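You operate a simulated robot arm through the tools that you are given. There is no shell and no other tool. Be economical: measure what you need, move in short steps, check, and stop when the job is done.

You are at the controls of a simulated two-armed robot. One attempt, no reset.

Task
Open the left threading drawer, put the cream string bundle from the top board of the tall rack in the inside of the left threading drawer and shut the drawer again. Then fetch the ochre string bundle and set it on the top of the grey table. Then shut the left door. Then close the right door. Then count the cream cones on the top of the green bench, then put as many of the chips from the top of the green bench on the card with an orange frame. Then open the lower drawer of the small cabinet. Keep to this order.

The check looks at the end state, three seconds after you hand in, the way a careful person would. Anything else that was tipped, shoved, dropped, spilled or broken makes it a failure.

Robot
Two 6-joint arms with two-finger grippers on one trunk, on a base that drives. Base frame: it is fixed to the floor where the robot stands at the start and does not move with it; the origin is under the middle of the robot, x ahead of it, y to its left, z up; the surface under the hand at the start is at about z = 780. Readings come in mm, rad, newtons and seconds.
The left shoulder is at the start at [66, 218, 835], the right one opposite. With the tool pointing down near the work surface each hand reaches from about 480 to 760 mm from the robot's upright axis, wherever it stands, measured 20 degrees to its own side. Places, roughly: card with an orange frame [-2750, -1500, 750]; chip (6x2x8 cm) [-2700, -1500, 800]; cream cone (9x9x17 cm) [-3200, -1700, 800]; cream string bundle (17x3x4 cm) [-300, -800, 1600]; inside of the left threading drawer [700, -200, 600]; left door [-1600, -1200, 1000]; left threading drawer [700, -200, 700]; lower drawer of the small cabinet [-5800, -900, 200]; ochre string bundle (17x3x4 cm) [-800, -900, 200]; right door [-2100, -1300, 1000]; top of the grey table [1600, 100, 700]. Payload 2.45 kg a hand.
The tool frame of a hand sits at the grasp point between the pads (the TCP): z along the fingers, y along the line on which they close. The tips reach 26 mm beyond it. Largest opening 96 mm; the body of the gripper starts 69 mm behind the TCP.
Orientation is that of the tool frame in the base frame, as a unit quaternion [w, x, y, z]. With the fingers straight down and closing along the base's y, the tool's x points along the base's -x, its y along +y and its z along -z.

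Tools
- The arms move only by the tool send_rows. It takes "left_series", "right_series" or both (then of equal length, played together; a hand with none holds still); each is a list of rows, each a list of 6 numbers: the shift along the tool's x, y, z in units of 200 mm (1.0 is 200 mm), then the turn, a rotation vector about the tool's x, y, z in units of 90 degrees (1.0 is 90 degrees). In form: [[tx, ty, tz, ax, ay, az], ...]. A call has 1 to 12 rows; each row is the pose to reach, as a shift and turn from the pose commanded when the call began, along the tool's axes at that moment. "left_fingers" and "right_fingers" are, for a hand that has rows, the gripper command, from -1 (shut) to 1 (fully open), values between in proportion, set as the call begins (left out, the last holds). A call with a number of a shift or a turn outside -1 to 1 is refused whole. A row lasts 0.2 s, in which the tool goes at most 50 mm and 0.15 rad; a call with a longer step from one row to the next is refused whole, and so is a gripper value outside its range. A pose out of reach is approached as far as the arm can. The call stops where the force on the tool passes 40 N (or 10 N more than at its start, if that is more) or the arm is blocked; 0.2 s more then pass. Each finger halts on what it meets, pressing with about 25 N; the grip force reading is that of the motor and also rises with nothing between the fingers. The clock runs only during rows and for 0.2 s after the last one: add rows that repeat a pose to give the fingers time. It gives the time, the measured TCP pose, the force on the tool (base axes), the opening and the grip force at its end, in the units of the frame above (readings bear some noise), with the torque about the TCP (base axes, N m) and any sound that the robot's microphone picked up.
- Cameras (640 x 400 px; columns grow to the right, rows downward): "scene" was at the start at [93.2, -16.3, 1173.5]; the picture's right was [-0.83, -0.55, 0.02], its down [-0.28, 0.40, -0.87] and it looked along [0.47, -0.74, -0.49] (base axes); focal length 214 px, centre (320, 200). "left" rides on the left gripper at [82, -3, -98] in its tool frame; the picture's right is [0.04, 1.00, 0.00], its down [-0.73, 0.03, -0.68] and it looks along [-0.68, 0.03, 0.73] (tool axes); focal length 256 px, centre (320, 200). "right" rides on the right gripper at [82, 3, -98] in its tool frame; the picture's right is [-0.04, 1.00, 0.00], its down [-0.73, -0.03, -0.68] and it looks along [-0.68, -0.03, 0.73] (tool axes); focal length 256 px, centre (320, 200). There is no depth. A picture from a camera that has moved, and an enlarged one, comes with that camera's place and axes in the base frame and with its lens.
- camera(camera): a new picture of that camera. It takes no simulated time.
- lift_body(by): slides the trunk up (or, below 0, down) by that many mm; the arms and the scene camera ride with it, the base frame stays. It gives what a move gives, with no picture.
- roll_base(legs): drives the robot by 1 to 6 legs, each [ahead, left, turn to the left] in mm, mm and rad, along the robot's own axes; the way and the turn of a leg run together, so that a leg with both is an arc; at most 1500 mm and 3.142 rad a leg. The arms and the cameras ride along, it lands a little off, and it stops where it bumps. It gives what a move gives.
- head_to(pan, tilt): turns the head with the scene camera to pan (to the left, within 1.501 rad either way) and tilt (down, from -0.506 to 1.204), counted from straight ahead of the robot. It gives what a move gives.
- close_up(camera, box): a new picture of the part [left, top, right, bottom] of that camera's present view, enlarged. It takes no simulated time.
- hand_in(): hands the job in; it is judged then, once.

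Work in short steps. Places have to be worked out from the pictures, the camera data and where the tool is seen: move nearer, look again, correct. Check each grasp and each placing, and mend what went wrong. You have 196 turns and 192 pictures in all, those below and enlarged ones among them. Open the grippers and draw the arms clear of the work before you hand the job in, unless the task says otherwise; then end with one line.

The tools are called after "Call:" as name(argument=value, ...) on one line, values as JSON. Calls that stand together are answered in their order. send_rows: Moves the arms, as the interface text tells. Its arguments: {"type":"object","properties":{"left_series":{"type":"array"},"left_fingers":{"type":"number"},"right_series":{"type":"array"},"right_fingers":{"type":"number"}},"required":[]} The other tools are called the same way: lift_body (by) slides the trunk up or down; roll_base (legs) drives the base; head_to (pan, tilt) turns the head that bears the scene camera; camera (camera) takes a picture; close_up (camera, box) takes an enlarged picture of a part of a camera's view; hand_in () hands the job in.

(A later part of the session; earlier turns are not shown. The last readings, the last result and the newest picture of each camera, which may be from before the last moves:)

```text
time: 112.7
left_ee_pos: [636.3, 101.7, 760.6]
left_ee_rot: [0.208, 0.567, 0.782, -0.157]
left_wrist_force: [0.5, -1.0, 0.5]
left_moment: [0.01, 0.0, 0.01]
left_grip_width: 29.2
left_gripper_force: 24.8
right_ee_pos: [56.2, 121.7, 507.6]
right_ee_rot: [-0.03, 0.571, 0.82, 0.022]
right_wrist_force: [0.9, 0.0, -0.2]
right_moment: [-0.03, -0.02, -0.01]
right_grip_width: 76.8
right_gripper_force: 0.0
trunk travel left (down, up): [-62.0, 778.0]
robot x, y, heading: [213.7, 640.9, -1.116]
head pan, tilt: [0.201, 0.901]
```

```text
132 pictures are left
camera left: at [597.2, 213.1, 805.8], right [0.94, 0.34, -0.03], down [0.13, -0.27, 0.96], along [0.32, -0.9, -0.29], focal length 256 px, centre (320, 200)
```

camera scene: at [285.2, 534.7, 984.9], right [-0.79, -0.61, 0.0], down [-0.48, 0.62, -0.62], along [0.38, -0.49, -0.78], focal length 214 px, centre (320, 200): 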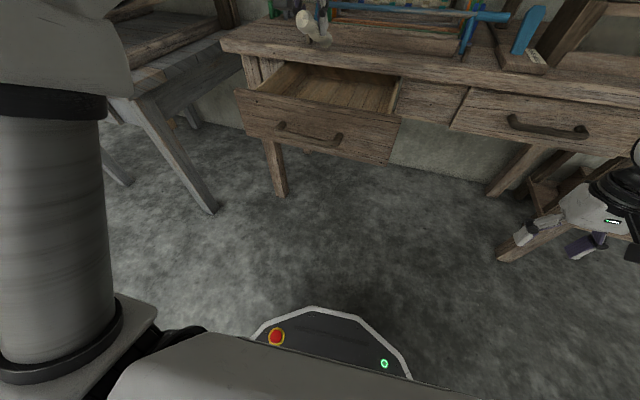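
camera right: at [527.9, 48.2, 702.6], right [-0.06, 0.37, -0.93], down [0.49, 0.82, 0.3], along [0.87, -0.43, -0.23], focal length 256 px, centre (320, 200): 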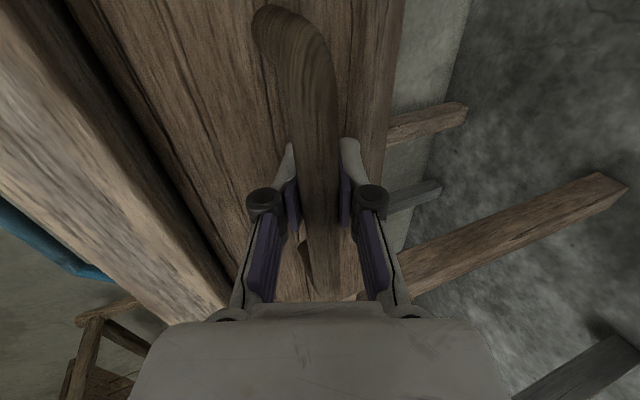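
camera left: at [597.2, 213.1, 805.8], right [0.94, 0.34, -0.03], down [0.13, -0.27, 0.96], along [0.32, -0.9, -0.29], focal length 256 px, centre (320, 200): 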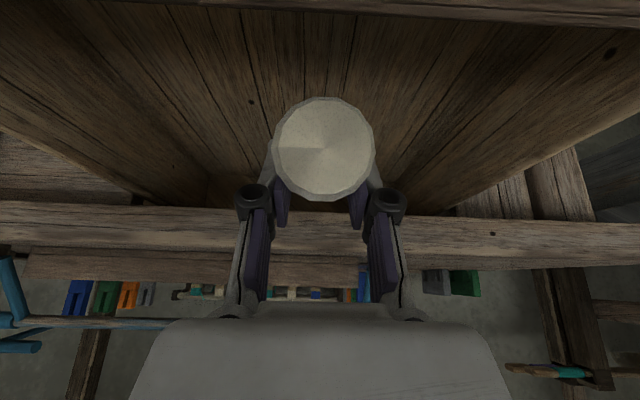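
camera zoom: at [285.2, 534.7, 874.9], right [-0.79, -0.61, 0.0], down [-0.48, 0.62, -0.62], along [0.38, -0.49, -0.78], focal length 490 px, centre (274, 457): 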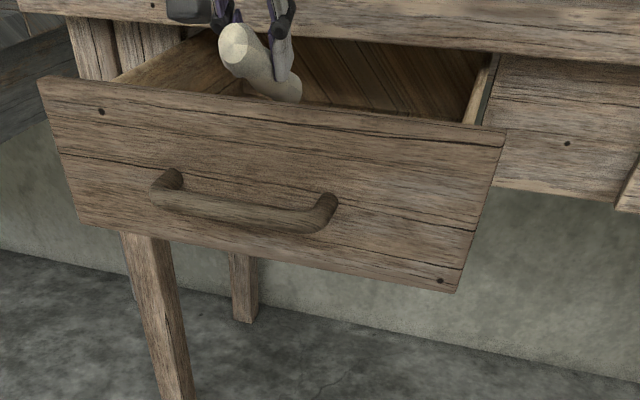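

The nose enters the drawer centrally. I lower 45 mm more and then check.

Call:
lift_body(by=-45)

Call:
close_up(camera="scene", box=[200, 0, 480, 175])

```text
time: 113.6
left_ee_pos: [637.0, 100.1, 715.5]
left_ee_rot: [0.206, 0.567, 0.782, -0.156]
left_wrist_force: [0.0, 0.8, 0.9]
left_moment: [-0.03, 0.01, -0.04]
left_grip_width: 29.1
left_gripper_force: 25.0
right_ee_pos: [57.1, 122.8, 463.9]
right_ee_rot: [-0.029, 0.572, 0.819, 0.021]
right_wrist_force: [-0.7, 0.8, 0.3]
right_moment: [0.02, -0.01, 0.01]
right_grip_width: 76.7
right_gripper_force: 0.0
trunk travel left (down, up): [-17.0, 823.0]
robot x, y, heading: [214.0, 642.0, -1.116]
head pan, tilt: [0.201, 0.901]
```

```text
2.29 times, centred on (340, 88) of scene
camera zoom: at [285.2, 534.6, 829.8], right [-0.79, -0.61, 0.0], down [-0.48, 0.62, -0.62], along [0.38, -0.49, -0.78], focal length 490 px, centre (274, 457)
```

zoom: 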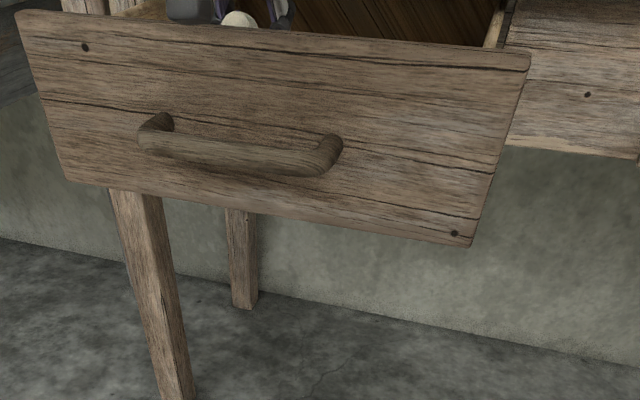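

Nothing touches yet, and the hand camera is close to the panel top. I pitch the hand 14° steeper, which lowers the nose and lifts the camera.

Call:
send_rows(left_series=[[0, 0, 0, 0, 0.08, 0], [0.015, 0, 0.03, 0, 0.155, 0], [0.025, 0, 0.05, 0, 0.155, 0], [0.025, 0, 0.05, 0, 0.155, 0]])

Call:
camera(camera="left")

```text
time: 114.6
left_ee_pos: [636.2, 102.1, 706.7]
left_ee_rot: [0.114, 0.581, 0.801, -0.087]
left_wrist_force: [1.5, 0.1, 25.5]
left_moment: [-0.71, -0.31, 0.02]
left_grip_width: 29.1
left_gripper_force: 25.3
right_ee_pos: [55.5, 123.5, 463.9]
right_ee_rot: [-0.029, 0.572, 0.819, 0.021]
right_wrist_force: [-0.5, 0.0, -0.5]
right_moment: [0.01, 0.03, 0.03]
right_grip_width: 76.8
right_gripper_force: 0.0
trunk travel left (down, up): [-17.0, 823.0]
robot x, y, heading: [218.6, 638.7, -1.111]
head pan, tilt: [0.201, 0.901]
```

```text
130 pictures are left
camera left: at [600.6, 201.0, 778.7], right [0.94, 0.35, -0.02], down [0.19, -0.48, 0.86], along [0.29, -0.81, -0.51], focal length 256 px, centre (320, 200)
```

left: 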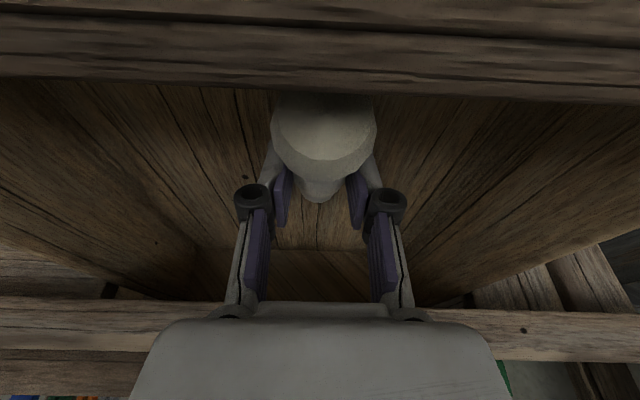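

The nose rests on the drawer floor (25 N). I open the gripper to let the bundle settle and look.

Call:
send_rows(left_series=[[0, 0, 0, 0, 0, 0], [0, 0, 0, 0, 0, 0], [0, 0, 0, 0, 0, 0], [0, 0, 0, 0, 0, 0]], left_fingers=0.3)

Call:
camera(camera="left")

```text
time: 115.6
left_ee_pos: [635.3, 98.9, 703.3]
left_ee_rot: [0.11, 0.582, 0.801, -0.087]
left_wrist_force: [-0.1, 0.4, -0.1]
left_moment: [0.0, 0.01, -0.01]
left_grip_width: 62.7
left_gripper_force: 0.0
right_ee_pos: [56.4, 121.5, 464.2]
right_ee_rot: [-0.029, 0.572, 0.819, 0.022]
right_wrist_force: [-0.6, 0.0, -0.1]
right_moment: [-0.01, 0.0, 0.01]
right_grip_width: 77.0
right_gripper_force: 0.1
trunk travel left (down, up): [-17.0, 823.0]
robot x, y, heading: [216.6, 640.6, -1.119]
head pan, tilt: [0.201, 0.901]
```

```text
129 pictures are left
camera left: at [601.7, 199.2, 776.4], right [0.94, 0.35, -0.02], down [0.2, -0.48, 0.86], along [0.29, -0.81, -0.52], focal length 256 px, centre (320, 200)
```

left: 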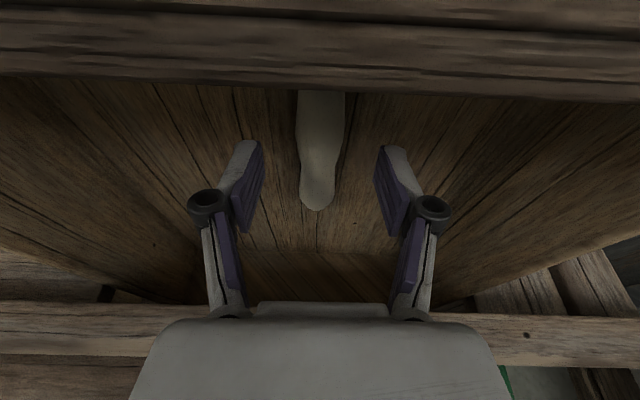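

The bundle now lies flat on the drawer floor. I raise the trunk 200 mm and check from above.

Call:
lift_body(by=260)

Call:
camera(camera="left")

Call:
close_up(camera="scene", box=[200, 20, 480, 195])

```text
time: 118.2
left_ee_pos: [636.9, 100.8, 964.4]
left_ee_rot: [0.111, 0.582, 0.801, -0.087]
left_wrist_force: [-0.6, 0.2, -0.3]
left_moment: [-0.01, 0.02, 0.0]
left_grip_width: 62.4
left_gripper_force: 0.0
right_ee_pos: [55.4, 122.7, 723.4]
right_ee_rot: [-0.029, 0.572, 0.819, 0.021]
right_wrist_force: [-0.2, 0.1, 0.0]
right_moment: [0.01, 0.02, -0.01]
right_grip_width: 76.9
right_gripper_force: 0.0
trunk travel left (down, up): [-277.0, 563.0]
robot x, y, heading: [216.1, 638.6, -1.118]
head pan, tilt: [0.201, 0.901]
```

```text
128 pictures are left
camera left: at [601.8, 199.0, 1036.4], right [0.94, 0.35, -0.02], down [0.2, -0.48, 0.86], along [0.29, -0.81, -0.52], focal length 256 px, centre (320, 200)
```

left: 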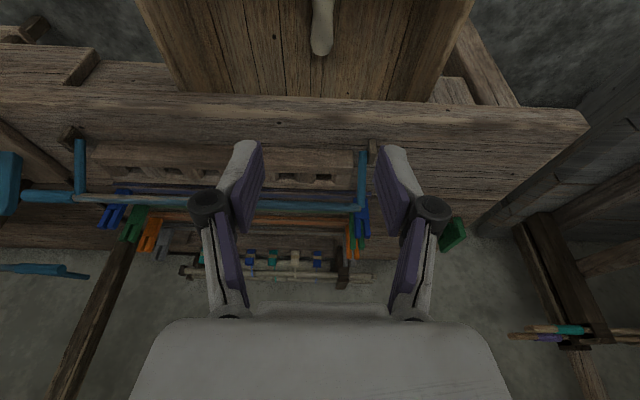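

```text
2.29 times, centred on (340, 108) of scene
camera zoom: at [285.3, 534.4, 1089.8], right [-0.79, -0.61, 0.0], down [-0.48, 0.62, -0.62], along [0.38, -0.49, -0.78], focal length 490 px, centre (274, 411)
```

zoom: 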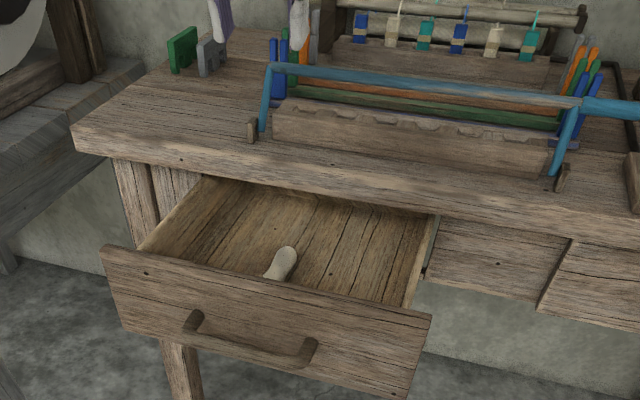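

The bundle lies inside the drawer. To shut it I back 200 mm, close the left gripper, lower it in front of the handle bar, then push the bar by driving.

Call:
roll_base(legs=[[-205, 0, 0]])

Call:
lift_body(by=-270)

Call:
send_rows(left_series=[[0.015, 0, 0.06, 0, 0, 0], [0.033, 0, 0.12, 0, 0, 0], [0.033, 0, 0.12, 0, 0, 0], [0.033, 0, 0.12, 0, 0, 0]], left_fingers=-1)

Call:
camera(camera="scene")

Call:
camera(camera="left")

```text
time: 119.9
left_ee_pos: [543.6, 287.0, 964.0]
left_ee_rot: [0.111, 0.583, 0.8, -0.087]
left_wrist_force: [-0.9, 0.5, -0.2]
left_moment: [-0.01, -0.01, 0.0]
left_grip_width: 62.5
left_gripper_force: 0.0
right_ee_pos: [-38.2, 310.8, 723.8]
right_ee_rot: [-0.029, 0.573, 0.819, 0.022]
right_wrist_force: [-0.4, -0.4, 0.7]
right_moment: [-0.02, 0.01, -0.01]
right_grip_width: 76.9
right_gripper_force: 0.0
trunk travel left (down, up): [-277.0, 563.0]
robot x, y, heading: [125.5, 829.6, -1.121]
head pan, tilt: [0.201, 0.901]
```

```text
time: 122.6
left_ee_pos: [542.7, 286.0, 694.5]
left_ee_rot: [0.111, 0.583, 0.8, -0.087]
left_wrist_force: [0.6, 0.0, -0.1]
left_moment: [-0.02, -0.01, -0.02]
left_grip_width: 62.2
left_gripper_force: 0.0
right_ee_pos: [-37.6, 311.6, 453.9]
right_ee_rot: [-0.028, 0.573, 0.819, 0.021]
right_wrist_force: [-0.4, -0.6, 0.6]
right_moment: [-0.02, -0.01, 0.0]
right_grip_width: 76.7
right_gripper_force: 0.1
trunk travel left (down, up): [-7.0, 833.0]
robot x, y, heading: [125.1, 827.5, -1.118]
head pan, tilt: [0.201, 0.901]
```

```text
time: 123.6
left_ee_pos: [541.7, 286.6, 670.5]
left_ee_rot: [0.11, 0.584, 0.8, -0.087]
left_wrist_force: [-0.5, -0.6, -0.6]
left_moment: [-0.03, -0.01, -0.01]
left_grip_width: 0.3
left_gripper_force: 24.4
right_ee_pos: [-37.0, 311.1, 452.8]
right_ee_rot: [-0.029, 0.573, 0.818, 0.021]
right_wrist_force: [-0.3, 0.4, 0.9]
right_moment: [-0.01, -0.01, -0.01]
right_grip_width: 77.0
right_gripper_force: 0.0
trunk travel left (down, up): [-7.0, 833.0]
robot x, y, heading: [122.9, 829.9, -1.121]
head pan, tilt: [0.201, 0.901]
```

```text
126 pictures are left
camera scene: at [193.2, 722.7, 819.9], right [-0.8, -0.61, 0.0], down [-0.48, 0.62, -0.62], along [0.38, -0.49, -0.78], focal length 214 px, centre (320, 200)
```

scene: 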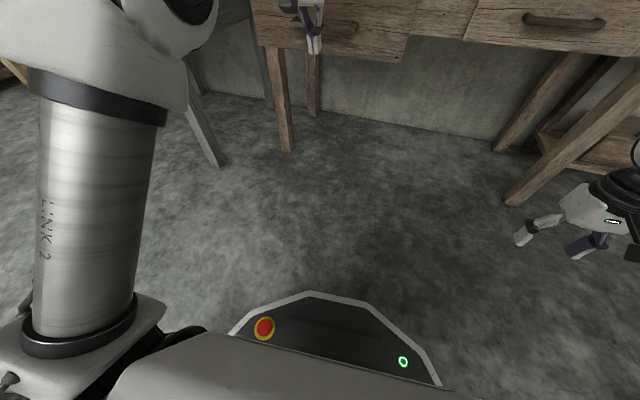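

```text
125 pictures are left
camera left: at [507.3, 384.9, 742.3], right [0.94, 0.34, -0.02], down [0.19, -0.48, 0.86], along [0.28, -0.81, -0.52], focal length 256 px, centre (320, 200)
```

left: 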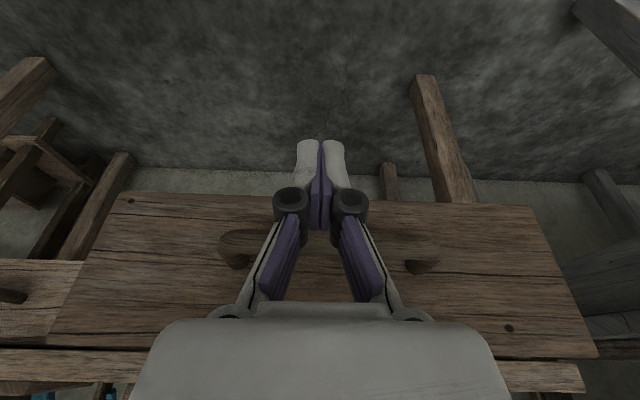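

The closed fingers are centred in front of the bar. I drive 200 mm along the drawer's direction and watch the force.

Call:
roll_base(legs=[[200, -23, 0]])

Call:
camera(camera="left")

```text
time: 125.2
left_ee_pos: [606.9, 94.3, 670.6]
left_ee_rot: [0.109, 0.585, 0.799, -0.087]
left_wrist_force: [1.1, 0.9, 0.1]
left_moment: [0.04, -0.01, 0.01]
left_grip_width: 0.2
left_gripper_force: 28.8
right_ee_pos: [25.4, 122.4, 452.6]
right_ee_rot: [-0.028, 0.575, 0.817, 0.021]
right_wrist_force: [0.6, 0.6, 0.1]
right_moment: [-0.03, 0.02, 0.0]
right_grip_width: 76.7
right_gripper_force: 0.1
trunk travel left (down, up): [-7.0, 833.0]
robot x, y, heading: [190.2, 642.6, -1.126]
head pan, tilt: [0.201, 0.901]
```

```text
124 pictures are left
camera left: at [571.5, 193.7, 742.2], right [0.94, 0.34, -0.02], down [0.19, -0.48, 0.86], along [0.28, -0.81, -0.52], focal length 256 px, centre (320, 200)
```

left: 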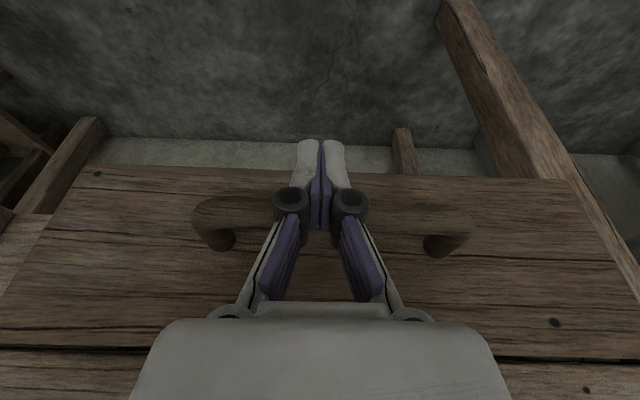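

The drawer slides in smoothly. I push 75 mm more, then a final bit.

Call:
roll_base(legs=[[75, -8, 0]])

Call:
roll_base(legs=[[20, -2, 0]])

Call:
camera(camera="left")

```text
time: 126.3
left_ee_pos: [632.6, 21.5, 670.4]
left_ee_rot: [0.111, 0.584, 0.799, -0.087]
left_wrist_force: [0.3, 0.2, -0.3]
left_moment: [-0.01, -0.03, 0.02]
left_grip_width: 0.0
left_gripper_force: 28.7
right_ee_pos: [51.1, 51.5, 453.9]
right_ee_rot: [-0.03, 0.574, 0.818, 0.022]
right_wrist_force: [-0.6, 0.3, -0.1]
right_moment: [-0.01, 0.04, -0.02]
right_grip_width: 76.7
right_gripper_force: 0.0
trunk travel left (down, up): [-7.0, 833.0]
robot x, y, heading: [213.9, 564.9, -1.128]
head pan, tilt: [0.201, 0.901]
```

```text
time: 127.1
left_ee_pos: [634.3, 18.6, 671.0]
left_ee_rot: [0.106, 0.584, 0.8, -0.083]
left_wrist_force: [-3.6, 7.3, 1.6]
left_moment: [-0.06, -0.02, 0.02]
left_grip_width: 6.0
left_gripper_force: 28.2
right_ee_pos: [56.1, 41.3, 454.2]
right_ee_rot: [-0.028, 0.574, 0.818, 0.022]
right_wrist_force: [0.0, 0.0, -0.6]
right_moment: [0.0, 0.03, -0.05]
right_grip_width: 76.8
right_gripper_force: 0.1
trunk travel left (down, up): [-7.0, 833.0]
robot x, y, heading: [218.5, 555.8, -1.126]
head pan, tilt: [0.201, 0.901]
stopped in leg 1: the force on the tool passed its limit at 66 N (the readings are from after the stop); the commanded pose is now the measured one
```

```text
123 pictures are left
camera left: at [599.7, 116.3, 744.1], right [0.94, 0.34, -0.02], down [0.2, -0.49, 0.85], along [0.28, -0.8, -0.53], focal length 256 px, centre (320, 200)
```

left: 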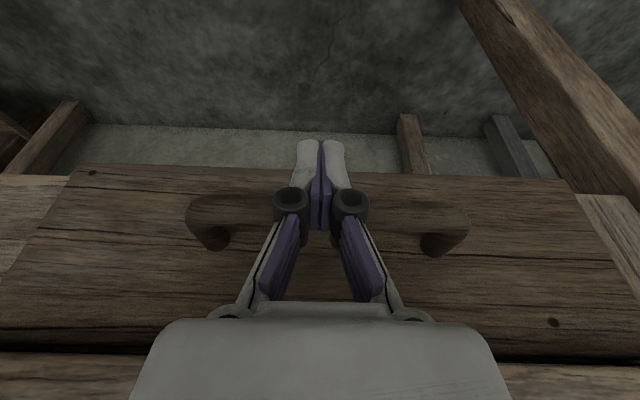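

The push met a hard stop, so the drawer should be shut. I back off and verify.

Call:
roll_base(legs=[[-300, 0, 0]])

Call:
lift_body(by=200)

Call:
head_to(pan=-0.1, tilt=0.6)

Call:
camera(camera="scene")

```text
time: 129.1
left_ee_pos: [501.5, 285.3, 671.6]
left_ee_rot: [0.105, 0.587, 0.798, -0.083]
left_wrist_force: [-0.3, -0.3, -0.5]
left_moment: [-0.02, -0.02, -0.04]
left_grip_width: 0.0
left_gripper_force: 28.8
right_ee_pos: [-77.3, 313.0, 453.4]
right_ee_rot: [-0.028, 0.578, 0.815, 0.021]
right_wrist_force: [0.1, 0.0, 0.2]
right_moment: [0.02, 0.03, -0.02]
right_grip_width: 76.6
right_gripper_force: 0.0
trunk travel left (down, up): [-7.0, 833.0]
robot x, y, heading: [92.6, 830.0, -1.13]
head pan, tilt: [0.201, 0.901]
```

```text
time: 131.3
left_ee_pos: [500.6, 284.0, 868.7]
left_ee_rot: [0.105, 0.587, 0.798, -0.083]
left_wrist_force: [-0.1, -0.1, 0.2]
left_moment: [0.01, 0.0, -0.02]
left_grip_width: 0.0
left_gripper_force: 28.1
right_ee_pos: [-77.2, 314.3, 652.7]
right_ee_rot: [-0.029, 0.578, 0.815, 0.021]
right_wrist_force: [-0.2, -0.5, 0.0]
right_moment: [-0.02, 0.0, 0.0]
right_grip_width: 76.7
right_gripper_force: 0.0
trunk travel left (down, up): [-207.0, 633.0]
robot x, y, heading: [85.3, 824.7, -1.131]
head pan, tilt: [0.201, 0.901]
```

```text
time: 132.1
left_ee_pos: [502.1, 284.8, 870.5]
left_ee_rot: [0.106, 0.588, 0.798, -0.084]
left_wrist_force: [0.5, -0.1, 0.2]
left_moment: [0.02, 0.01, -0.03]
left_grip_width: 0.0
left_gripper_force: 28.5
right_ee_pos: [-75.9, 313.6, 652.6]
right_ee_rot: [-0.029, 0.578, 0.816, 0.022]
right_wrist_force: [-0.2, -0.6, -0.5]
right_moment: [0.06, 0.03, 0.02]
right_grip_width: 76.6
right_gripper_force: 0.1
trunk travel left (down, up): [-207.0, 633.0]
robot x, y, heading: [90.7, 832.3, -1.13]
head pan, tilt: [-0.099, 0.6]
```

```text
122 pictures are left
camera scene: at [142.2, 700.1, 1044.6], right [-0.94, -0.34, 0.0], down [-0.19, 0.53, -0.82], along [0.28, -0.78, -0.57], focal length 214 px, centre (320, 200)
```

scene: 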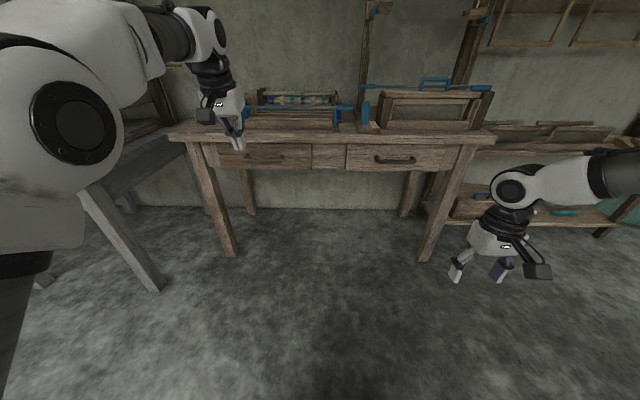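

Both drawers look shut. Next the ochre bundle, which earlier views place on the rack's lowest board near (-720,-900,200); I drive right to look at it.

Call:
roll_base(legs=[[0, 0, -0.125], [0, -1060, 0], [200, 0, 0]])

Call:
head_to(pan=0.0, tilt=0.7)

Call:
camera(camera="scene")

Call:
head_to(pan=-0.7, tilt=0.4)

Call:
camera(camera="scene")

```text
time: 139.4
left_ee_pos: [-507.7, -291.7, 869.1]
left_ee_rot: [0.1, 0.627, 0.767, -0.088]
left_wrist_force: [-0.7, 0.1, -0.2]
left_moment: [0.04, 0.0, -0.01]
left_grip_width: 0.0
left_gripper_force: 28.6
right_ee_pos: [-1082.5, -205.9, 653.1]
right_ee_rot: [-0.028, 0.617, 0.786, 0.024]
right_wrist_force: [0.7, -0.6, 0.1]
right_moment: [-0.01, 0.01, -0.03]
right_grip_width: 76.8
right_gripper_force: 0.0
trunk travel left (down, up): [-207.0, 633.0]
robot x, y, heading: [-862.8, 290.5, -1.229]
head pan, tilt: [-0.099, 0.6]
```

```text
time: 140.1
left_ee_pos: [-507.2, -292.3, 870.1]
left_ee_rot: [0.1, 0.627, 0.768, -0.089]
left_wrist_force: [-0.4, -0.1, 1.2]
left_moment: [-0.02, -0.02, 0.01]
left_grip_width: 0.1
left_gripper_force: 28.5
right_ee_pos: [-1080.5, -205.0, 652.9]
right_ee_rot: [-0.027, 0.617, 0.786, 0.022]
right_wrist_force: [-0.6, 0.3, -0.6]
right_moment: [0.03, 0.0, 0.02]
right_grip_width: 76.7
right_gripper_force: 0.1
trunk travel left (down, up): [-207.0, 633.0]
robot x, y, heading: [-861.8, 287.9, -1.229]
head pan, tilt: [0.0, 0.7]
```

```text
121 pictures are left
camera scene: at [-817.0, 162.4, 1036.1], right [-0.94, -0.33, 0.0], down [-0.22, 0.61, -0.77], along [0.26, -0.72, -0.64], focal length 214 px, centre (320, 200)
```

scene: 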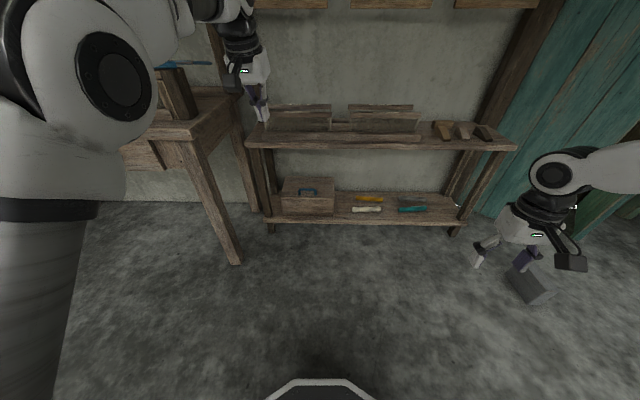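

```text
time: 141.2
left_ee_pos: [-508.1, -292.0, 870.0]
left_ee_rot: [0.101, 0.627, 0.768, -0.089]
left_wrist_force: [0.3, 0.0, 0.8]
left_moment: [-0.03, -0.01, -0.01]
left_grip_width: 0.0
left_gripper_force: 28.9
right_ee_pos: [-1080.7, -205.6, 653.4]
right_ee_rot: [-0.027, 0.617, 0.786, 0.023]
right_wrist_force: [0.1, 0.0, 0.0]
right_moment: [0.01, 0.03, -0.02]
right_grip_width: 76.9
right_gripper_force: 0.0
trunk travel left (down, up): [-207.0, 633.0]
robot x, y, heading: [-863.4, 290.3, -1.226]
head pan, tilt: [-0.7, 0.4]
```

```text
120 pictures are left
camera scene: at [-877.9, 155.7, 1062.8], right [-0.94, 0.35, 0.0], down [0.14, 0.36, -0.92], along [-0.32, -0.86, -0.39], focal length 214 px, centre (320, 200)
```

scene: 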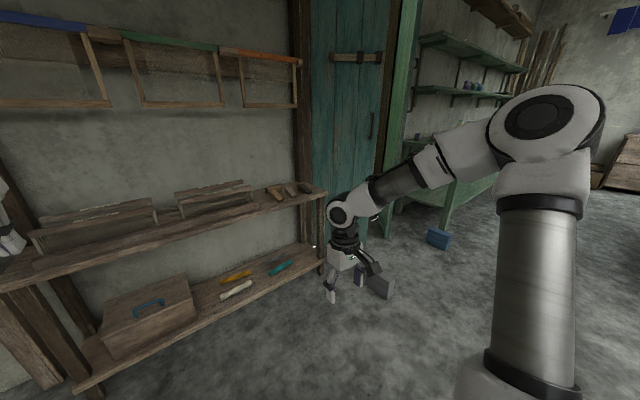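

On the lowest board I see a box, then the ochre bundle behind a pale one, and a teal one. I enlarge that part.

Call:
head_to(pan=0.0, tilt=0.7)

Call:
close_up(camera="scene", box=[240, 120, 528, 240])

```text
time: 142.2
left_ee_pos: [-508.8, -291.9, 869.4]
left_ee_rot: [0.101, 0.627, 0.768, -0.088]
left_wrist_force: [-0.2, -0.3, 0.7]
left_moment: [-0.03, 0.0, 0.04]
left_grip_width: 0.0
left_gripper_force: 28.3
right_ee_pos: [-1081.0, -206.0, 653.6]
right_ee_rot: [-0.028, 0.617, 0.786, 0.022]
right_wrist_force: [-0.2, -0.7, 0.0]
right_moment: [-0.02, -0.01, 0.0]
right_grip_width: 76.9
right_gripper_force: 0.1
trunk travel left (down, up): [-207.0, 633.0]
robot x, y, heading: [-858.2, 293.8, -1.231]
head pan, tilt: [0.0, 0.7]
```

```text
2.22 times, centred on (384, 180) of scene
camera zoom: at [-817.1, 162.4, 1036.1], right [-0.94, -0.33, 0.0], down [-0.21, 0.61, -0.77], along [0.26, -0.72, -0.64], focal length 477 px, centre (178, 244)
```

zoom: 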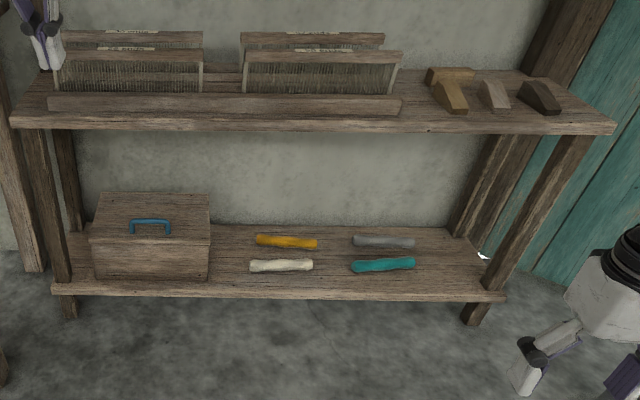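

The ochre bundle is back-left on the lowest board, about (-753,-864,215), lying along the board with the pale one in front of it. I set the left hand to about 57° pitch and roll it 90° so it closes front-to-back.

Call:
send_rows(left_series=[[0, 0, 0, 0, -0.07, 0], [0, 0, 0, 0, -0.14, 0], [0, 0, 0, 0, -0.2, 0], [0, 0, 0, 0, -0.2, 0]], left_fingers=0.1)

Call:
send_rows(left_series=[[0, 0, 0, 0, 0, 0.09], [0, 0, 0, 0, 0, 0.18], [0, 0, 0, 0, 0, 0.27], [0, 0, 0, 0, 0, 0.36], [0, 0, 0, 0, 0, 0.45], [0, 0, 0, 0, 0, 0.54], [0, 0, 0, 0, 0, 0.63], [0, 0, 0, 0, 0, 0.72], [0, 0, 0, 0, 0, 0.81], [0, 0, 0, 0, 0, 0.9], [0, 0, 0, 0, 0, 1.0], [0, 0, 0, 0, 0, 1.0]])

Call:
camera(camera="scene")

```text
time: 143.2
left_ee_pos: [-508.8, -292.9, 869.8]
left_ee_rot: [0.22, 0.605, 0.742, -0.186]
left_wrist_force: [0.1, 0.6, -1.0]
left_moment: [0.0, 0.01, 0.0]
left_grip_width: 52.8
left_gripper_force: 0.1
right_ee_pos: [-1081.6, -205.4, 653.8]
right_ee_rot: [-0.027, 0.617, 0.786, 0.023]
right_wrist_force: [0.2, 0.5, -0.2]
right_moment: [-0.02, 0.02, 0.0]
right_grip_width: 76.8
right_gripper_force: 0.0
trunk travel left (down, up): [-207.0, 633.0]
robot x, y, heading: [-865.3, 287.3, -1.231]
head pan, tilt: [0.0, 0.7]
```

```text
refused: row 11 steps farther than a row can; nothing moved
```

```text
118 pictures are left
camera scene: at [-817.0, 162.3, 1036.0], right [-0.94, -0.33, 0.0], down [-0.22, 0.61, -0.76], along [0.26, -0.72, -0.64], focal length 214 px, centre (320, 200)
```

scene: 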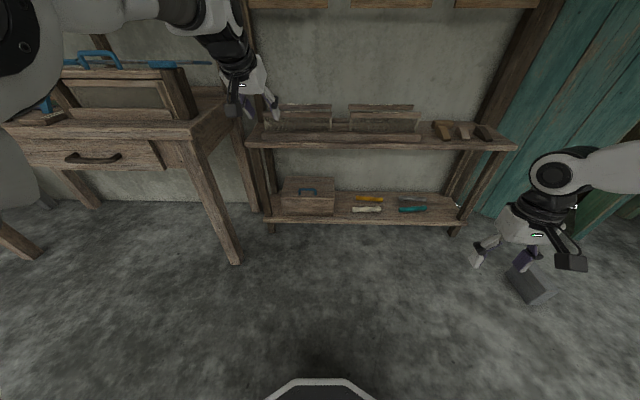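

The pitch is set; the roll call had one step too long, so I resend it within limits.

Call:
send_rows(left_series=[[0, 0, 0, 0, 0, 0.09], [0, 0, 0, 0, 0, 0.18], [0, 0, 0, 0, 0, 0.27], [0, 0, 0, 0, 0, 0.36], [0, 0, 0, 0, 0, 0.45], [0, 0, 0, 0, 0, 0.54], [0, 0, 0, 0, 0, 0.63], [0, 0, 0, 0, 0, 0.72], [0, 0, 0, 0, 0, 0.81], [0, 0, 0, 0, 0, 0.9], [0, 0, 0, 0, 0, 0.98], [0, 0, 0, 0, 0, 0.98]])

Call:
camera(camera="left")

Call:
camera(camera="scene")

```text
time: 145.8
left_ee_pos: [-508.2, -291.3, 870.2]
left_ee_rot: [0.287, 0.951, 0.112, 0.02]
left_wrist_force: [-0.1, 0.2, -0.9]
left_moment: [-0.03, -0.02, -0.02]
left_grip_width: 52.7
left_gripper_force: 0.0
right_ee_pos: [-1080.8, -206.8, 653.3]
right_ee_rot: [-0.027, 0.617, 0.786, 0.022]
right_wrist_force: [0.1, 0.2, 0.2]
right_moment: [-0.03, 0.02, -0.01]
right_grip_width: 76.9
right_gripper_force: 0.0
trunk travel left (down, up): [-207.0, 633.0]
robot x, y, heading: [-861.7, 291.1, -1.227]
head pan, tilt: [0.0, 0.7]
```

```text
117 pictures are left
camera left: at [-439.7, -217.7, 948.7], right [0.24, -0.8, 0.55], down [-0.78, 0.18, 0.6], along [-0.58, -0.57, -0.58], focal length 256 px, centre (320, 200)
```

left: 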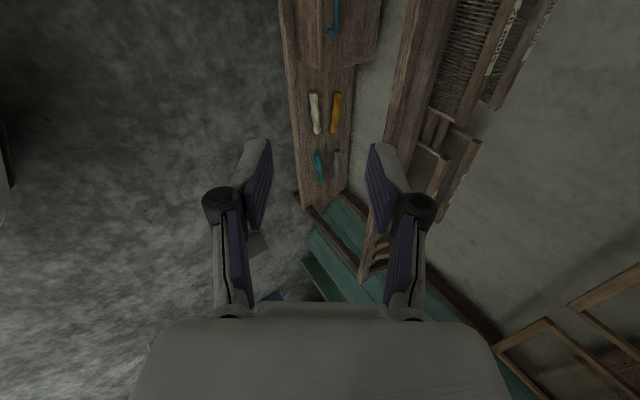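

```text
116 pictures are left
camera scene: at [-817.0, 162.4, 1036.0], right [-0.94, -0.33, 0.0], down [-0.22, 0.61, -0.76], along [0.26, -0.72, -0.64], focal length 214 px, centre (320, 200)
```

scene: 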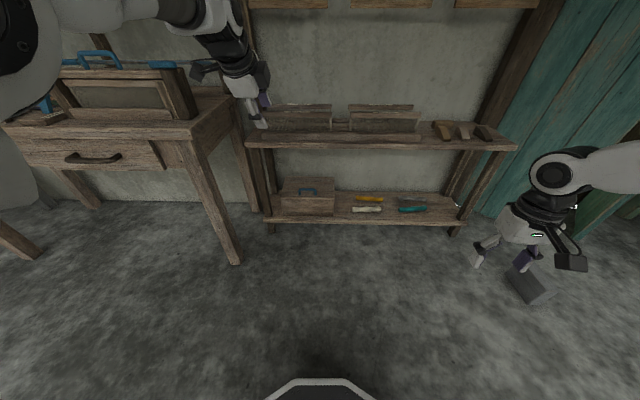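

The roll is reachable. Triangulating with the hand camera puts ochre lower than thought: about (-757,-923,172) with its axis square to the hand. I steepen the pitch by 18°, narrow the fingers, lower the trunk and bring the hand down in the free space here.

Call:
send_rows(left_series=[[0, 0, 0, 0.07, 0, 0], [0, 0, 0, 0.14, 0, 0], [0, 0, 0, 0.205, 0, 0], [0, 0, 0, 0.205, 0, 0]], left_fingers=0.0)

Call:
lift_body(by=-200)

Call:
send_rows(left_series=[[0.005, -0.052, 0.193, 0, 0, 0], [0.01, -0.104, 0.386, 0, 0, 0], [0.015, -0.156, 0.58, 0, 0, 0], [0.02, -0.208, 0.773, 0, 0, 0], [0.026, -0.26, 0.966, 0, 0, 0], [0.026, -0.26, 0.966, 0, 0, 0]])

Call:
camera(camera="scene")

```text
time: 146.8
left_ee_pos: [-508.5, -291.1, 870.9]
left_ee_rot: [0.13, 0.985, 0.114, 0.001]
left_wrist_force: [0.4, -0.3, 0.9]
left_moment: [-0.02, -0.03, -0.04]
left_grip_width: 47.9
left_gripper_force: 0.0
right_ee_pos: [-1080.1, -206.2, 653.3]
right_ee_rot: [-0.028, 0.618, 0.786, 0.022]
right_wrist_force: [-0.9, 0.4, 0.7]
right_moment: [0.01, -0.04, 0.01]
right_grip_width: 76.9
right_gripper_force: 0.1
trunk travel left (down, up): [-207.0, 633.0]
robot x, y, heading: [-862.3, 290.1, -1.23]
head pan, tilt: [0.0, 0.7]
```

```text
time: 149.0
left_ee_pos: [-508.3, -291.7, 670.6]
left_ee_rot: [0.13, 0.985, 0.115, 0.001]
left_wrist_force: [-0.4, 0.4, 0.2]
left_moment: [-0.02, 0.03, 0.0]
left_grip_width: 48.1
left_gripper_force: 0.1
right_ee_pos: [-1080.7, -206.1, 452.6]
right_ee_rot: [-0.028, 0.618, 0.786, 0.023]
right_wrist_force: [0.5, 0.0, 0.1]
right_moment: [-0.01, -0.01, -0.02]
right_grip_width: 76.8
right_gripper_force: 0.1
trunk travel left (down, up): [-7.0, 833.0]
robot x, y, heading: [-861.8, 288.8, -1.227]
head pan, tilt: [0.0, 0.7]
```

```text
time: 150.4
left_ee_pos: [-510.1, -290.3, 466.8]
left_ee_rot: [0.131, 0.985, 0.114, 0.0]
left_wrist_force: [0.8, 0.4, 0.4]
left_moment: [0.01, 0.0, -0.02]
left_grip_width: 47.9
left_gripper_force: 0.0
right_ee_pos: [-1081.1, -205.7, 452.7]
right_ee_rot: [-0.028, 0.618, 0.785, 0.022]
right_wrist_force: [-0.3, 0.5, -0.2]
right_moment: [0.0, 0.02, -0.01]
right_grip_width: 76.8
right_gripper_force: 0.2
trunk travel left (down, up): [-7.0, 833.0]
robot x, y, heading: [-860.8, 293.0, -1.231]
head pan, tilt: [0.0, 0.7]
```

```text
115 pictures are left
camera scene: at [-817.0, 162.4, 836.0], right [-0.94, -0.33, 0.0], down [-0.22, 0.61, -0.76], along [0.26, -0.72, -0.64], focal length 214 px, centre (320, 200)
```

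scene: 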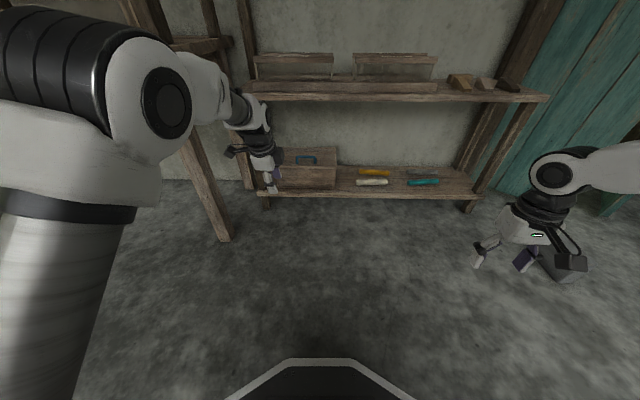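

Reach is fine. I lower about 185 mm more while extending 60 mm ahead.

Call:
send_rows(left_series=[[0.005, 0.01, 0.19, 0, 0, 0], [0.01, 0.02, 0.38, 0, 0, 0], [0.015, 0.03, 0.58, 0, 0, 0], [0.02, 0.04, 0.78, 0, 0, 0], [0.024, 0.05, 0.972, 0, 0, 0], [0.024, 0.05, 0.972, 0, 0, 0]])

Call:
camera(camera="scene")

Call:
camera(camera="left")

```text
time: 151.8
left_ee_pos: [-496.0, -352.1, 281.3]
left_ee_rot: [0.13, 0.985, 0.113, 0.001]
left_wrist_force: [-0.5, 0.0, 0.1]
left_moment: [0.01, -0.03, 0.0]
left_grip_width: 48.1
left_gripper_force: 0.1
right_ee_pos: [-1081.6, -205.9, 454.3]
right_ee_rot: [-0.027, 0.617, 0.786, 0.023]
right_wrist_force: [0.2, 0.5, -0.1]
right_moment: [0.05, 0.0, -0.02]
right_grip_width: 76.7
right_gripper_force: 0.1
trunk travel left (down, up): [-7.0, 833.0]
robot x, y, heading: [-864.2, 292.5, -1.229]
head pan, tilt: [0.0, 0.7]
```

```text
114 pictures are left
camera scene: at [-816.9, 162.3, 836.0], right [-0.94, -0.33, 0.0], down [-0.22, 0.61, -0.76], along [0.26, -0.72, -0.64], focal length 214 px, centre (320, 200)
```

scene: 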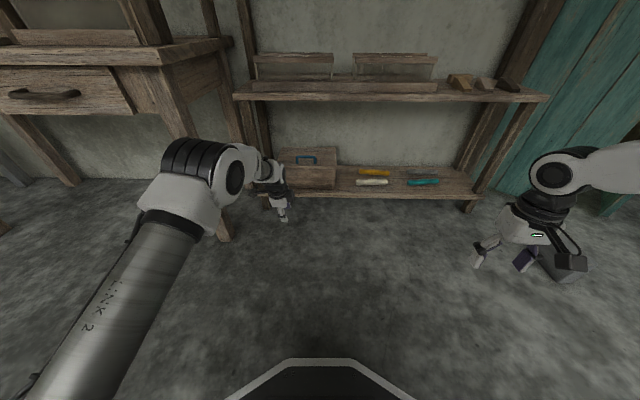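

```text
113 pictures are left
camera left: at [-420.5, -305.8, 374.1], right [0.26, -0.93, 0.26], down [-0.73, -0.02, 0.68], along [-0.63, -0.37, -0.68], focal length 256 px, centre (320, 200)
```

left: 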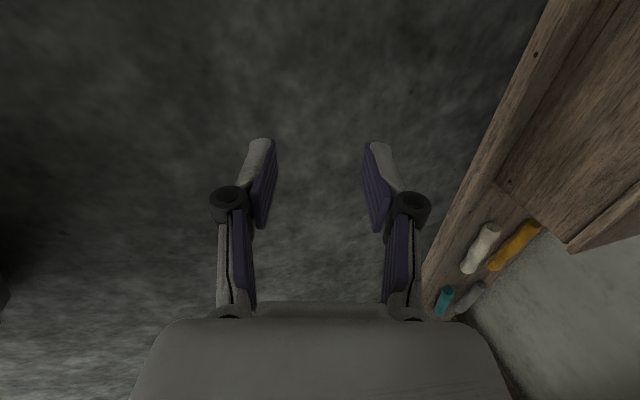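

The elbow is near shelf-edge height, so I want a straighter arm: I extend the hand 100 mm further ahead and see whether the elbow drops.

Call:
send_rows(left_series=[[0, 0.16, 0.043, 0, 0, 0], [0, 0.32, 0.086, 0, 0, 0], [0, 0.48, 0.13, 0, 0, 0], [0, 0.48, 0.13, 0, 0, 0]])

Call:
camera(camera="scene")

```text
time: 152.8
left_ee_pos: [-473.0, -422.6, 284.2]
left_ee_rot: [0.13, 0.985, 0.114, 0.0]
left_wrist_force: [-0.3, -0.5, 0.5]
left_moment: [-0.02, 0.01, 0.0]
left_grip_width: 47.9
left_gripper_force: 0.1
left hand out of reach, approached as far as the arm can: row 3, 4
right_ee_pos: [-1080.0, -206.9, 452.7]
right_ee_rot: [-0.028, 0.617, 0.786, 0.023]
right_wrist_force: [-0.6, 0.7, -0.8]
right_moment: [0.02, -0.02, 0.03]
right_grip_width: 76.7
right_gripper_force: 0.0
trunk travel left (down, up): [-7.0, 833.0]
robot x, y, heading: [-863.3, 290.9, -1.226]
head pan, tilt: [0.0, 0.7]
```

```text
112 pictures are left
camera scene: at [-817.0, 162.5, 836.0], right [-0.94, -0.33, 0.0], down [-0.22, 0.61, -0.76], along [0.26, -0.72, -0.64], focal length 214 px, centre (320, 200)
```

scene: 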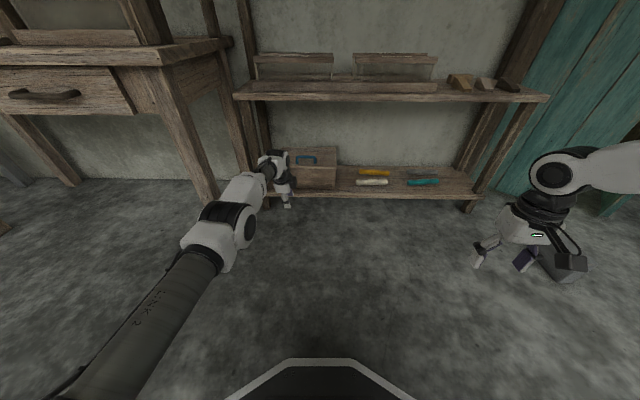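

The arm is now straight and low. I lower the hand 40 mm, then drive right 437 and ahead 200, and look with the hand camera.

Call:
send_rows(left_series=[[0.005, -0.05, 0.19, 0, 0, 0], [0.005, -0.05, 0.19, 0, 0, 0]])

Call:
roll_base(legs=[[0, -437, 0], [190, 0, 0]])

Call:
camera(camera="left")

Call:
camera(camera="scene")

```text
time: 153.4
left_ee_pos: [-475.6, -419.8, 244.5]
left_ee_rot: [0.13, 0.985, 0.115, 0.001]
left_wrist_force: [-0.2, -0.1, 0.2]
left_moment: [0.01, 0.02, 0.03]
left_grip_width: 48.0
left_gripper_force: 0.1
right_ee_pos: [-1080.8, -207.0, 452.7]
right_ee_rot: [-0.027, 0.617, 0.786, 0.022]
right_wrist_force: [-0.1, 0.1, 0.1]
right_moment: [0.01, 0.01, -0.01]
right_grip_width: 76.9
right_gripper_force: 0.2
trunk travel left (down, up): [-7.0, 833.0]
robot x, y, heading: [-861.4, 289.3, -1.233]
head pan, tilt: [0.0, 0.7]
```

```text
time: 157.2
left_ee_pos: [-824.9, -745.2, 244.5]
left_ee_rot: [0.131, 0.985, 0.11, 0.001]
left_wrist_force: [-0.1, 0.5, 0.4]
left_moment: [0.01, 0.0, -0.01]
left_grip_width: 48.2
left_gripper_force: 0.0
right_ee_pos: [-1429.8, -524.7, 452.5]
right_ee_rot: [-0.028, 0.621, 0.783, 0.023]
right_wrist_force: [-0.8, -0.7, 0.1]
right_moment: [-0.02, -0.01, 0.01]
right_grip_width: 76.7
right_gripper_force: 0.1
trunk travel left (down, up): [-7.0, 833.0]
robot x, y, heading: [-1209.0, -28.2, -1.241]
head pan, tilt: [0.0, 0.7]
```

```text
111 pictures are left
camera left: at [-749.4, -697.6, 336.9], right [0.26, -0.93, 0.26], down [-0.73, -0.01, 0.68], along [-0.63, -0.36, -0.68], focal length 256 px, centre (320, 200)
```

left: 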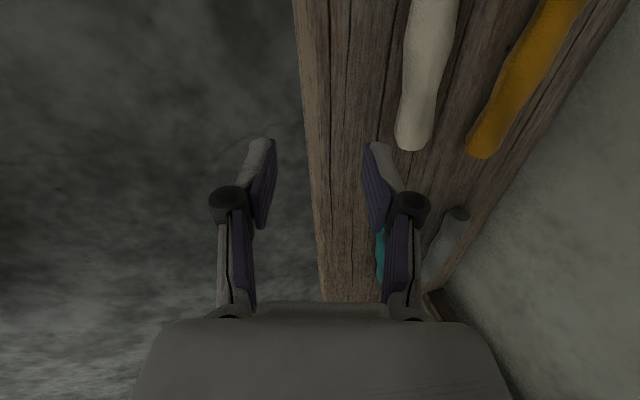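

```text
110 pictures are left
camera scene: at [-1162.4, -158.3, 836.0], right [-0.94, -0.33, 0.0], down [-0.21, 0.61, -0.76], along [0.25, -0.72, -0.64], focal length 214 px, centre (320, 200)
```

scene: 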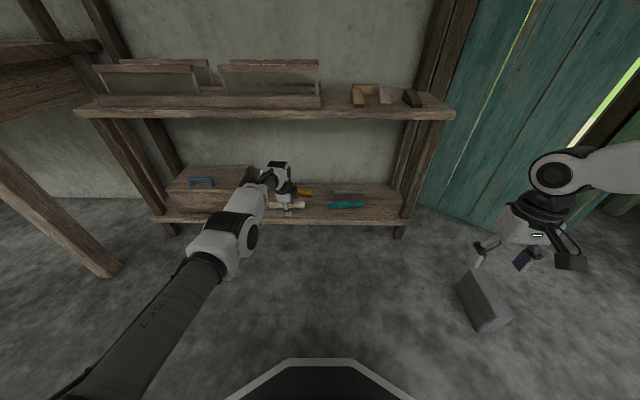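

Ochre's right end is at (-837,-941), pale one's right end at (-838,-856), so ochre's centre is about (-757,-925). I drive 188 ahead at this height, above the pale bundle.

Call:
roll_base(legs=[[186, 7, 0]])

Call:
camera(camera="left")

Call:
close_up(camera="scene", box=[140, 60, 460, 260])

```text
time: 158.7
left_ee_pos: [-756.3, -917.2, 243.4]
left_ee_rot: [0.131, 0.985, 0.112, 0.001]
left_wrist_force: [-0.3, -0.4, 0.3]
left_moment: [0.01, -0.04, -0.01]
left_grip_width: 48.0
left_gripper_force: 0.0
right_ee_pos: [-1360.2, -699.4, 453.2]
right_ee_rot: [-0.028, 0.62, 0.784, 0.023]
right_wrist_force: [-0.9, -0.4, -0.3]
right_moment: [0.02, 0.01, -0.01]
right_grip_width: 77.1
right_gripper_force: 0.1
trunk travel left (down, up): [-7.0, 833.0]
robot x, y, heading: [-1141.3, -204.9, -1.233]
head pan, tilt: [0.0, 0.7]
```

```text
109 pictures are left
camera left: at [-680.8, -872.2, 336.9], right [0.26, -0.93, 0.26], down [-0.73, -0.01, 0.68], along [-0.63, -0.36, -0.68], focal length 256 px, centre (320, 200)
```

left: 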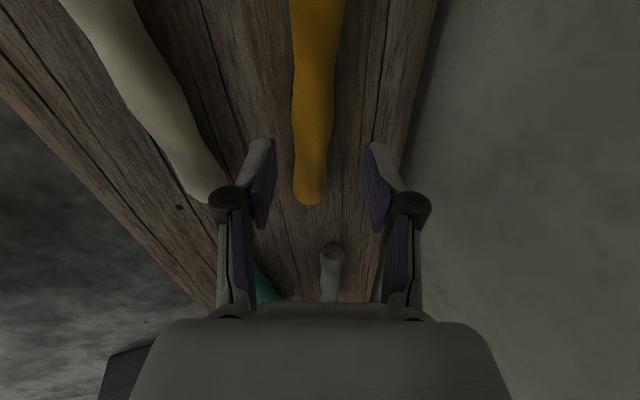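

```text
2.00 times, centred on (300, 160) of scene
camera zoom: at [-1094.5, -333.4, 836.0], right [-0.94, -0.33, 0.0], down [-0.21, 0.61, -0.76], along [0.25, -0.72, -0.64], focal length 429 px, centre (360, 280)
```

zoom: 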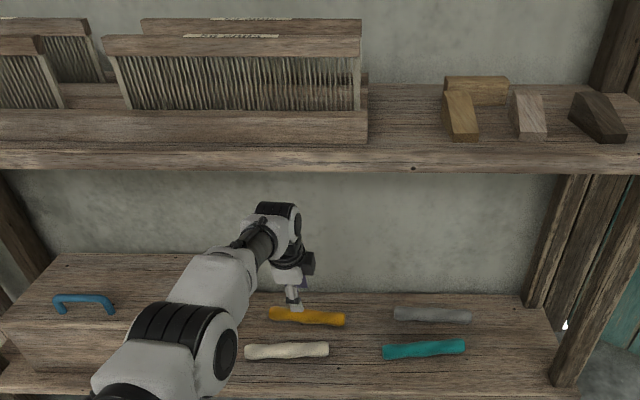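

The bundle runs centrally between the fingers (centre about (-755,-932)). I lower the hand about 54 mm in small rows, stopping on contact.

Call:
send_rows(left_series=[[0, -0.005, 0.06, 0, 0, 0], [0, -0.01, 0.12, 0, 0, 0], [0, -0.015, 0.18, 0, 0, 0], [0, -0.018, 0.21, 0, 0, 0], [0, -0.02, 0.24, 0, 0, 0], [0, -0.023, 0.265, 0, 0, 0]])

Call:
camera(camera="left")

```text
time: 160.1
left_ee_pos: [-755.4, -909.7, 200.5]
left_ee_rot: [0.13, 0.985, 0.111, 0.001]
left_wrist_force: [-0.4, -0.3, 0.3]
left_moment: [-0.02, 0.02, -0.01]
left_grip_width: 48.0
left_gripper_force: 0.1
left hand out of reach, approached as far as the arm can: row 1, 2, 3, 4, 5, 6
right_ee_pos: [-1360.8, -700.8, 452.4]
right_ee_rot: [-0.028, 0.621, 0.783, 0.023]
right_wrist_force: [-0.4, -0.3, 0.2]
right_moment: [-0.04, 0.01, 0.0]
right_grip_width: 76.8
right_gripper_force: 0.0
trunk travel left (down, up): [-7.0, 833.0]
robot x, y, heading: [-1141.3, -204.3, -1.241]
head pan, tilt: [0.0, 0.7]
```

```text
107 pictures are left
camera left: at [-679.9, -865.0, 292.9], right [0.26, -0.93, 0.26], down [-0.73, -0.01, 0.68], along [-0.63, -0.36, -0.68], focal length 256 px, centre (320, 200)
```

left: 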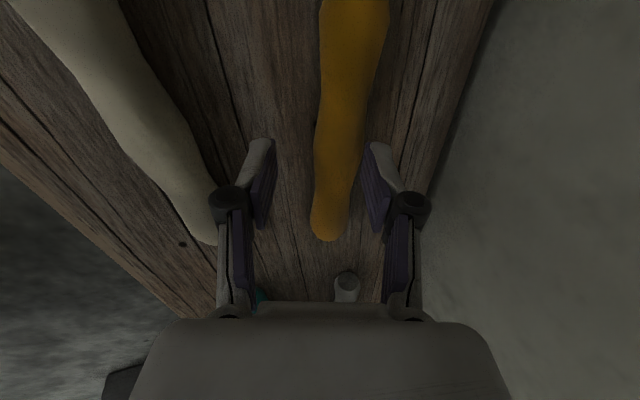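

The arm is at full stretch and 18 mm short in depth. I raise the trunk 14 mm, drive 19 mm ahead, then lower by the trunk.

Call:
lift_body(by=14)

Call:
roll_base(legs=[[20, 0, 0]])

Call:
lift_body(by=-20)

Call:
camera(camera="left")

```text
time: 160.7
left_ee_pos: [-756.4, -911.3, 214.0]
left_ee_rot: [0.13, 0.985, 0.111, 0.001]
left_wrist_force: [-1.0, 0.7, -0.2]
left_moment: [-0.02, 0.02, 0.03]
left_grip_width: 47.9
left_gripper_force: 0.0
right_ee_pos: [-1361.8, -699.8, 466.9]
right_ee_rot: [-0.029, 0.62, 0.784, 0.023]
right_wrist_force: [-0.7, 0.5, -0.6]
right_moment: [-0.02, -0.02, -0.01]
right_grip_width: 76.8
right_gripper_force: 0.0
trunk travel left (down, up): [-21.0, 819.0]
robot x, y, heading: [-1139.8, -204.2, -1.234]
head pan, tilt: [0.0, 0.7]
```

```text
time: 161.5
left_ee_pos: [-748.7, -930.4, 213.2]
left_ee_rot: [0.13, 0.985, 0.11, 0.001]
left_wrist_force: [0.3, 1.4, 1.2]
left_moment: [0.0, -0.03, 0.0]
left_grip_width: 48.0
left_gripper_force: 0.0
right_ee_pos: [-1353.4, -718.3, 466.4]
right_ee_rot: [-0.028, 0.62, 0.784, 0.023]
right_wrist_force: [1.5, -1.3, -0.3]
right_moment: [0.0, 0.0, 0.0]
right_grip_width: 76.9
right_gripper_force: 0.0
trunk travel left (down, up): [-21.0, 819.0]
robot x, y, heading: [-1131.5, -221.4, -1.236]
head pan, tilt: [0.0, 0.7]
```

```text
time: 162.2
left_ee_pos: [-749.4, -930.4, 195.7]
left_ee_rot: [0.131, 0.985, 0.111, 0.0]
left_wrist_force: [-0.5, 0.1, -0.1]
left_moment: [0.01, 0.01, -0.03]
left_grip_width: 48.1
left_gripper_force: 0.0
right_ee_pos: [-1354.8, -718.7, 448.9]
right_ee_rot: [-0.028, 0.62, 0.784, 0.024]
right_wrist_force: [-0.8, -0.2, -0.3]
right_moment: [-0.01, -0.02, 0.02]
right_grip_width: 76.8
right_gripper_force: 0.1
trunk travel left (down, up): [-1.0, 839.0]
robot x, y, heading: [-1136.8, -224.7, -1.229]
head pan, tilt: [0.0, 0.7]
```

```text
106 pictures are left
camera left: at [-673.6, -883.9, 287.2], right [0.26, -0.93, 0.26], down [-0.73, -0.01, 0.68], along [-0.63, -0.36, -0.68], focal length 256 px, centre (320, 200)
```

left: 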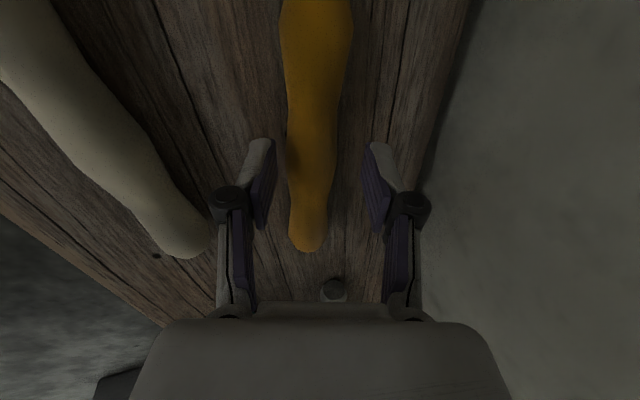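

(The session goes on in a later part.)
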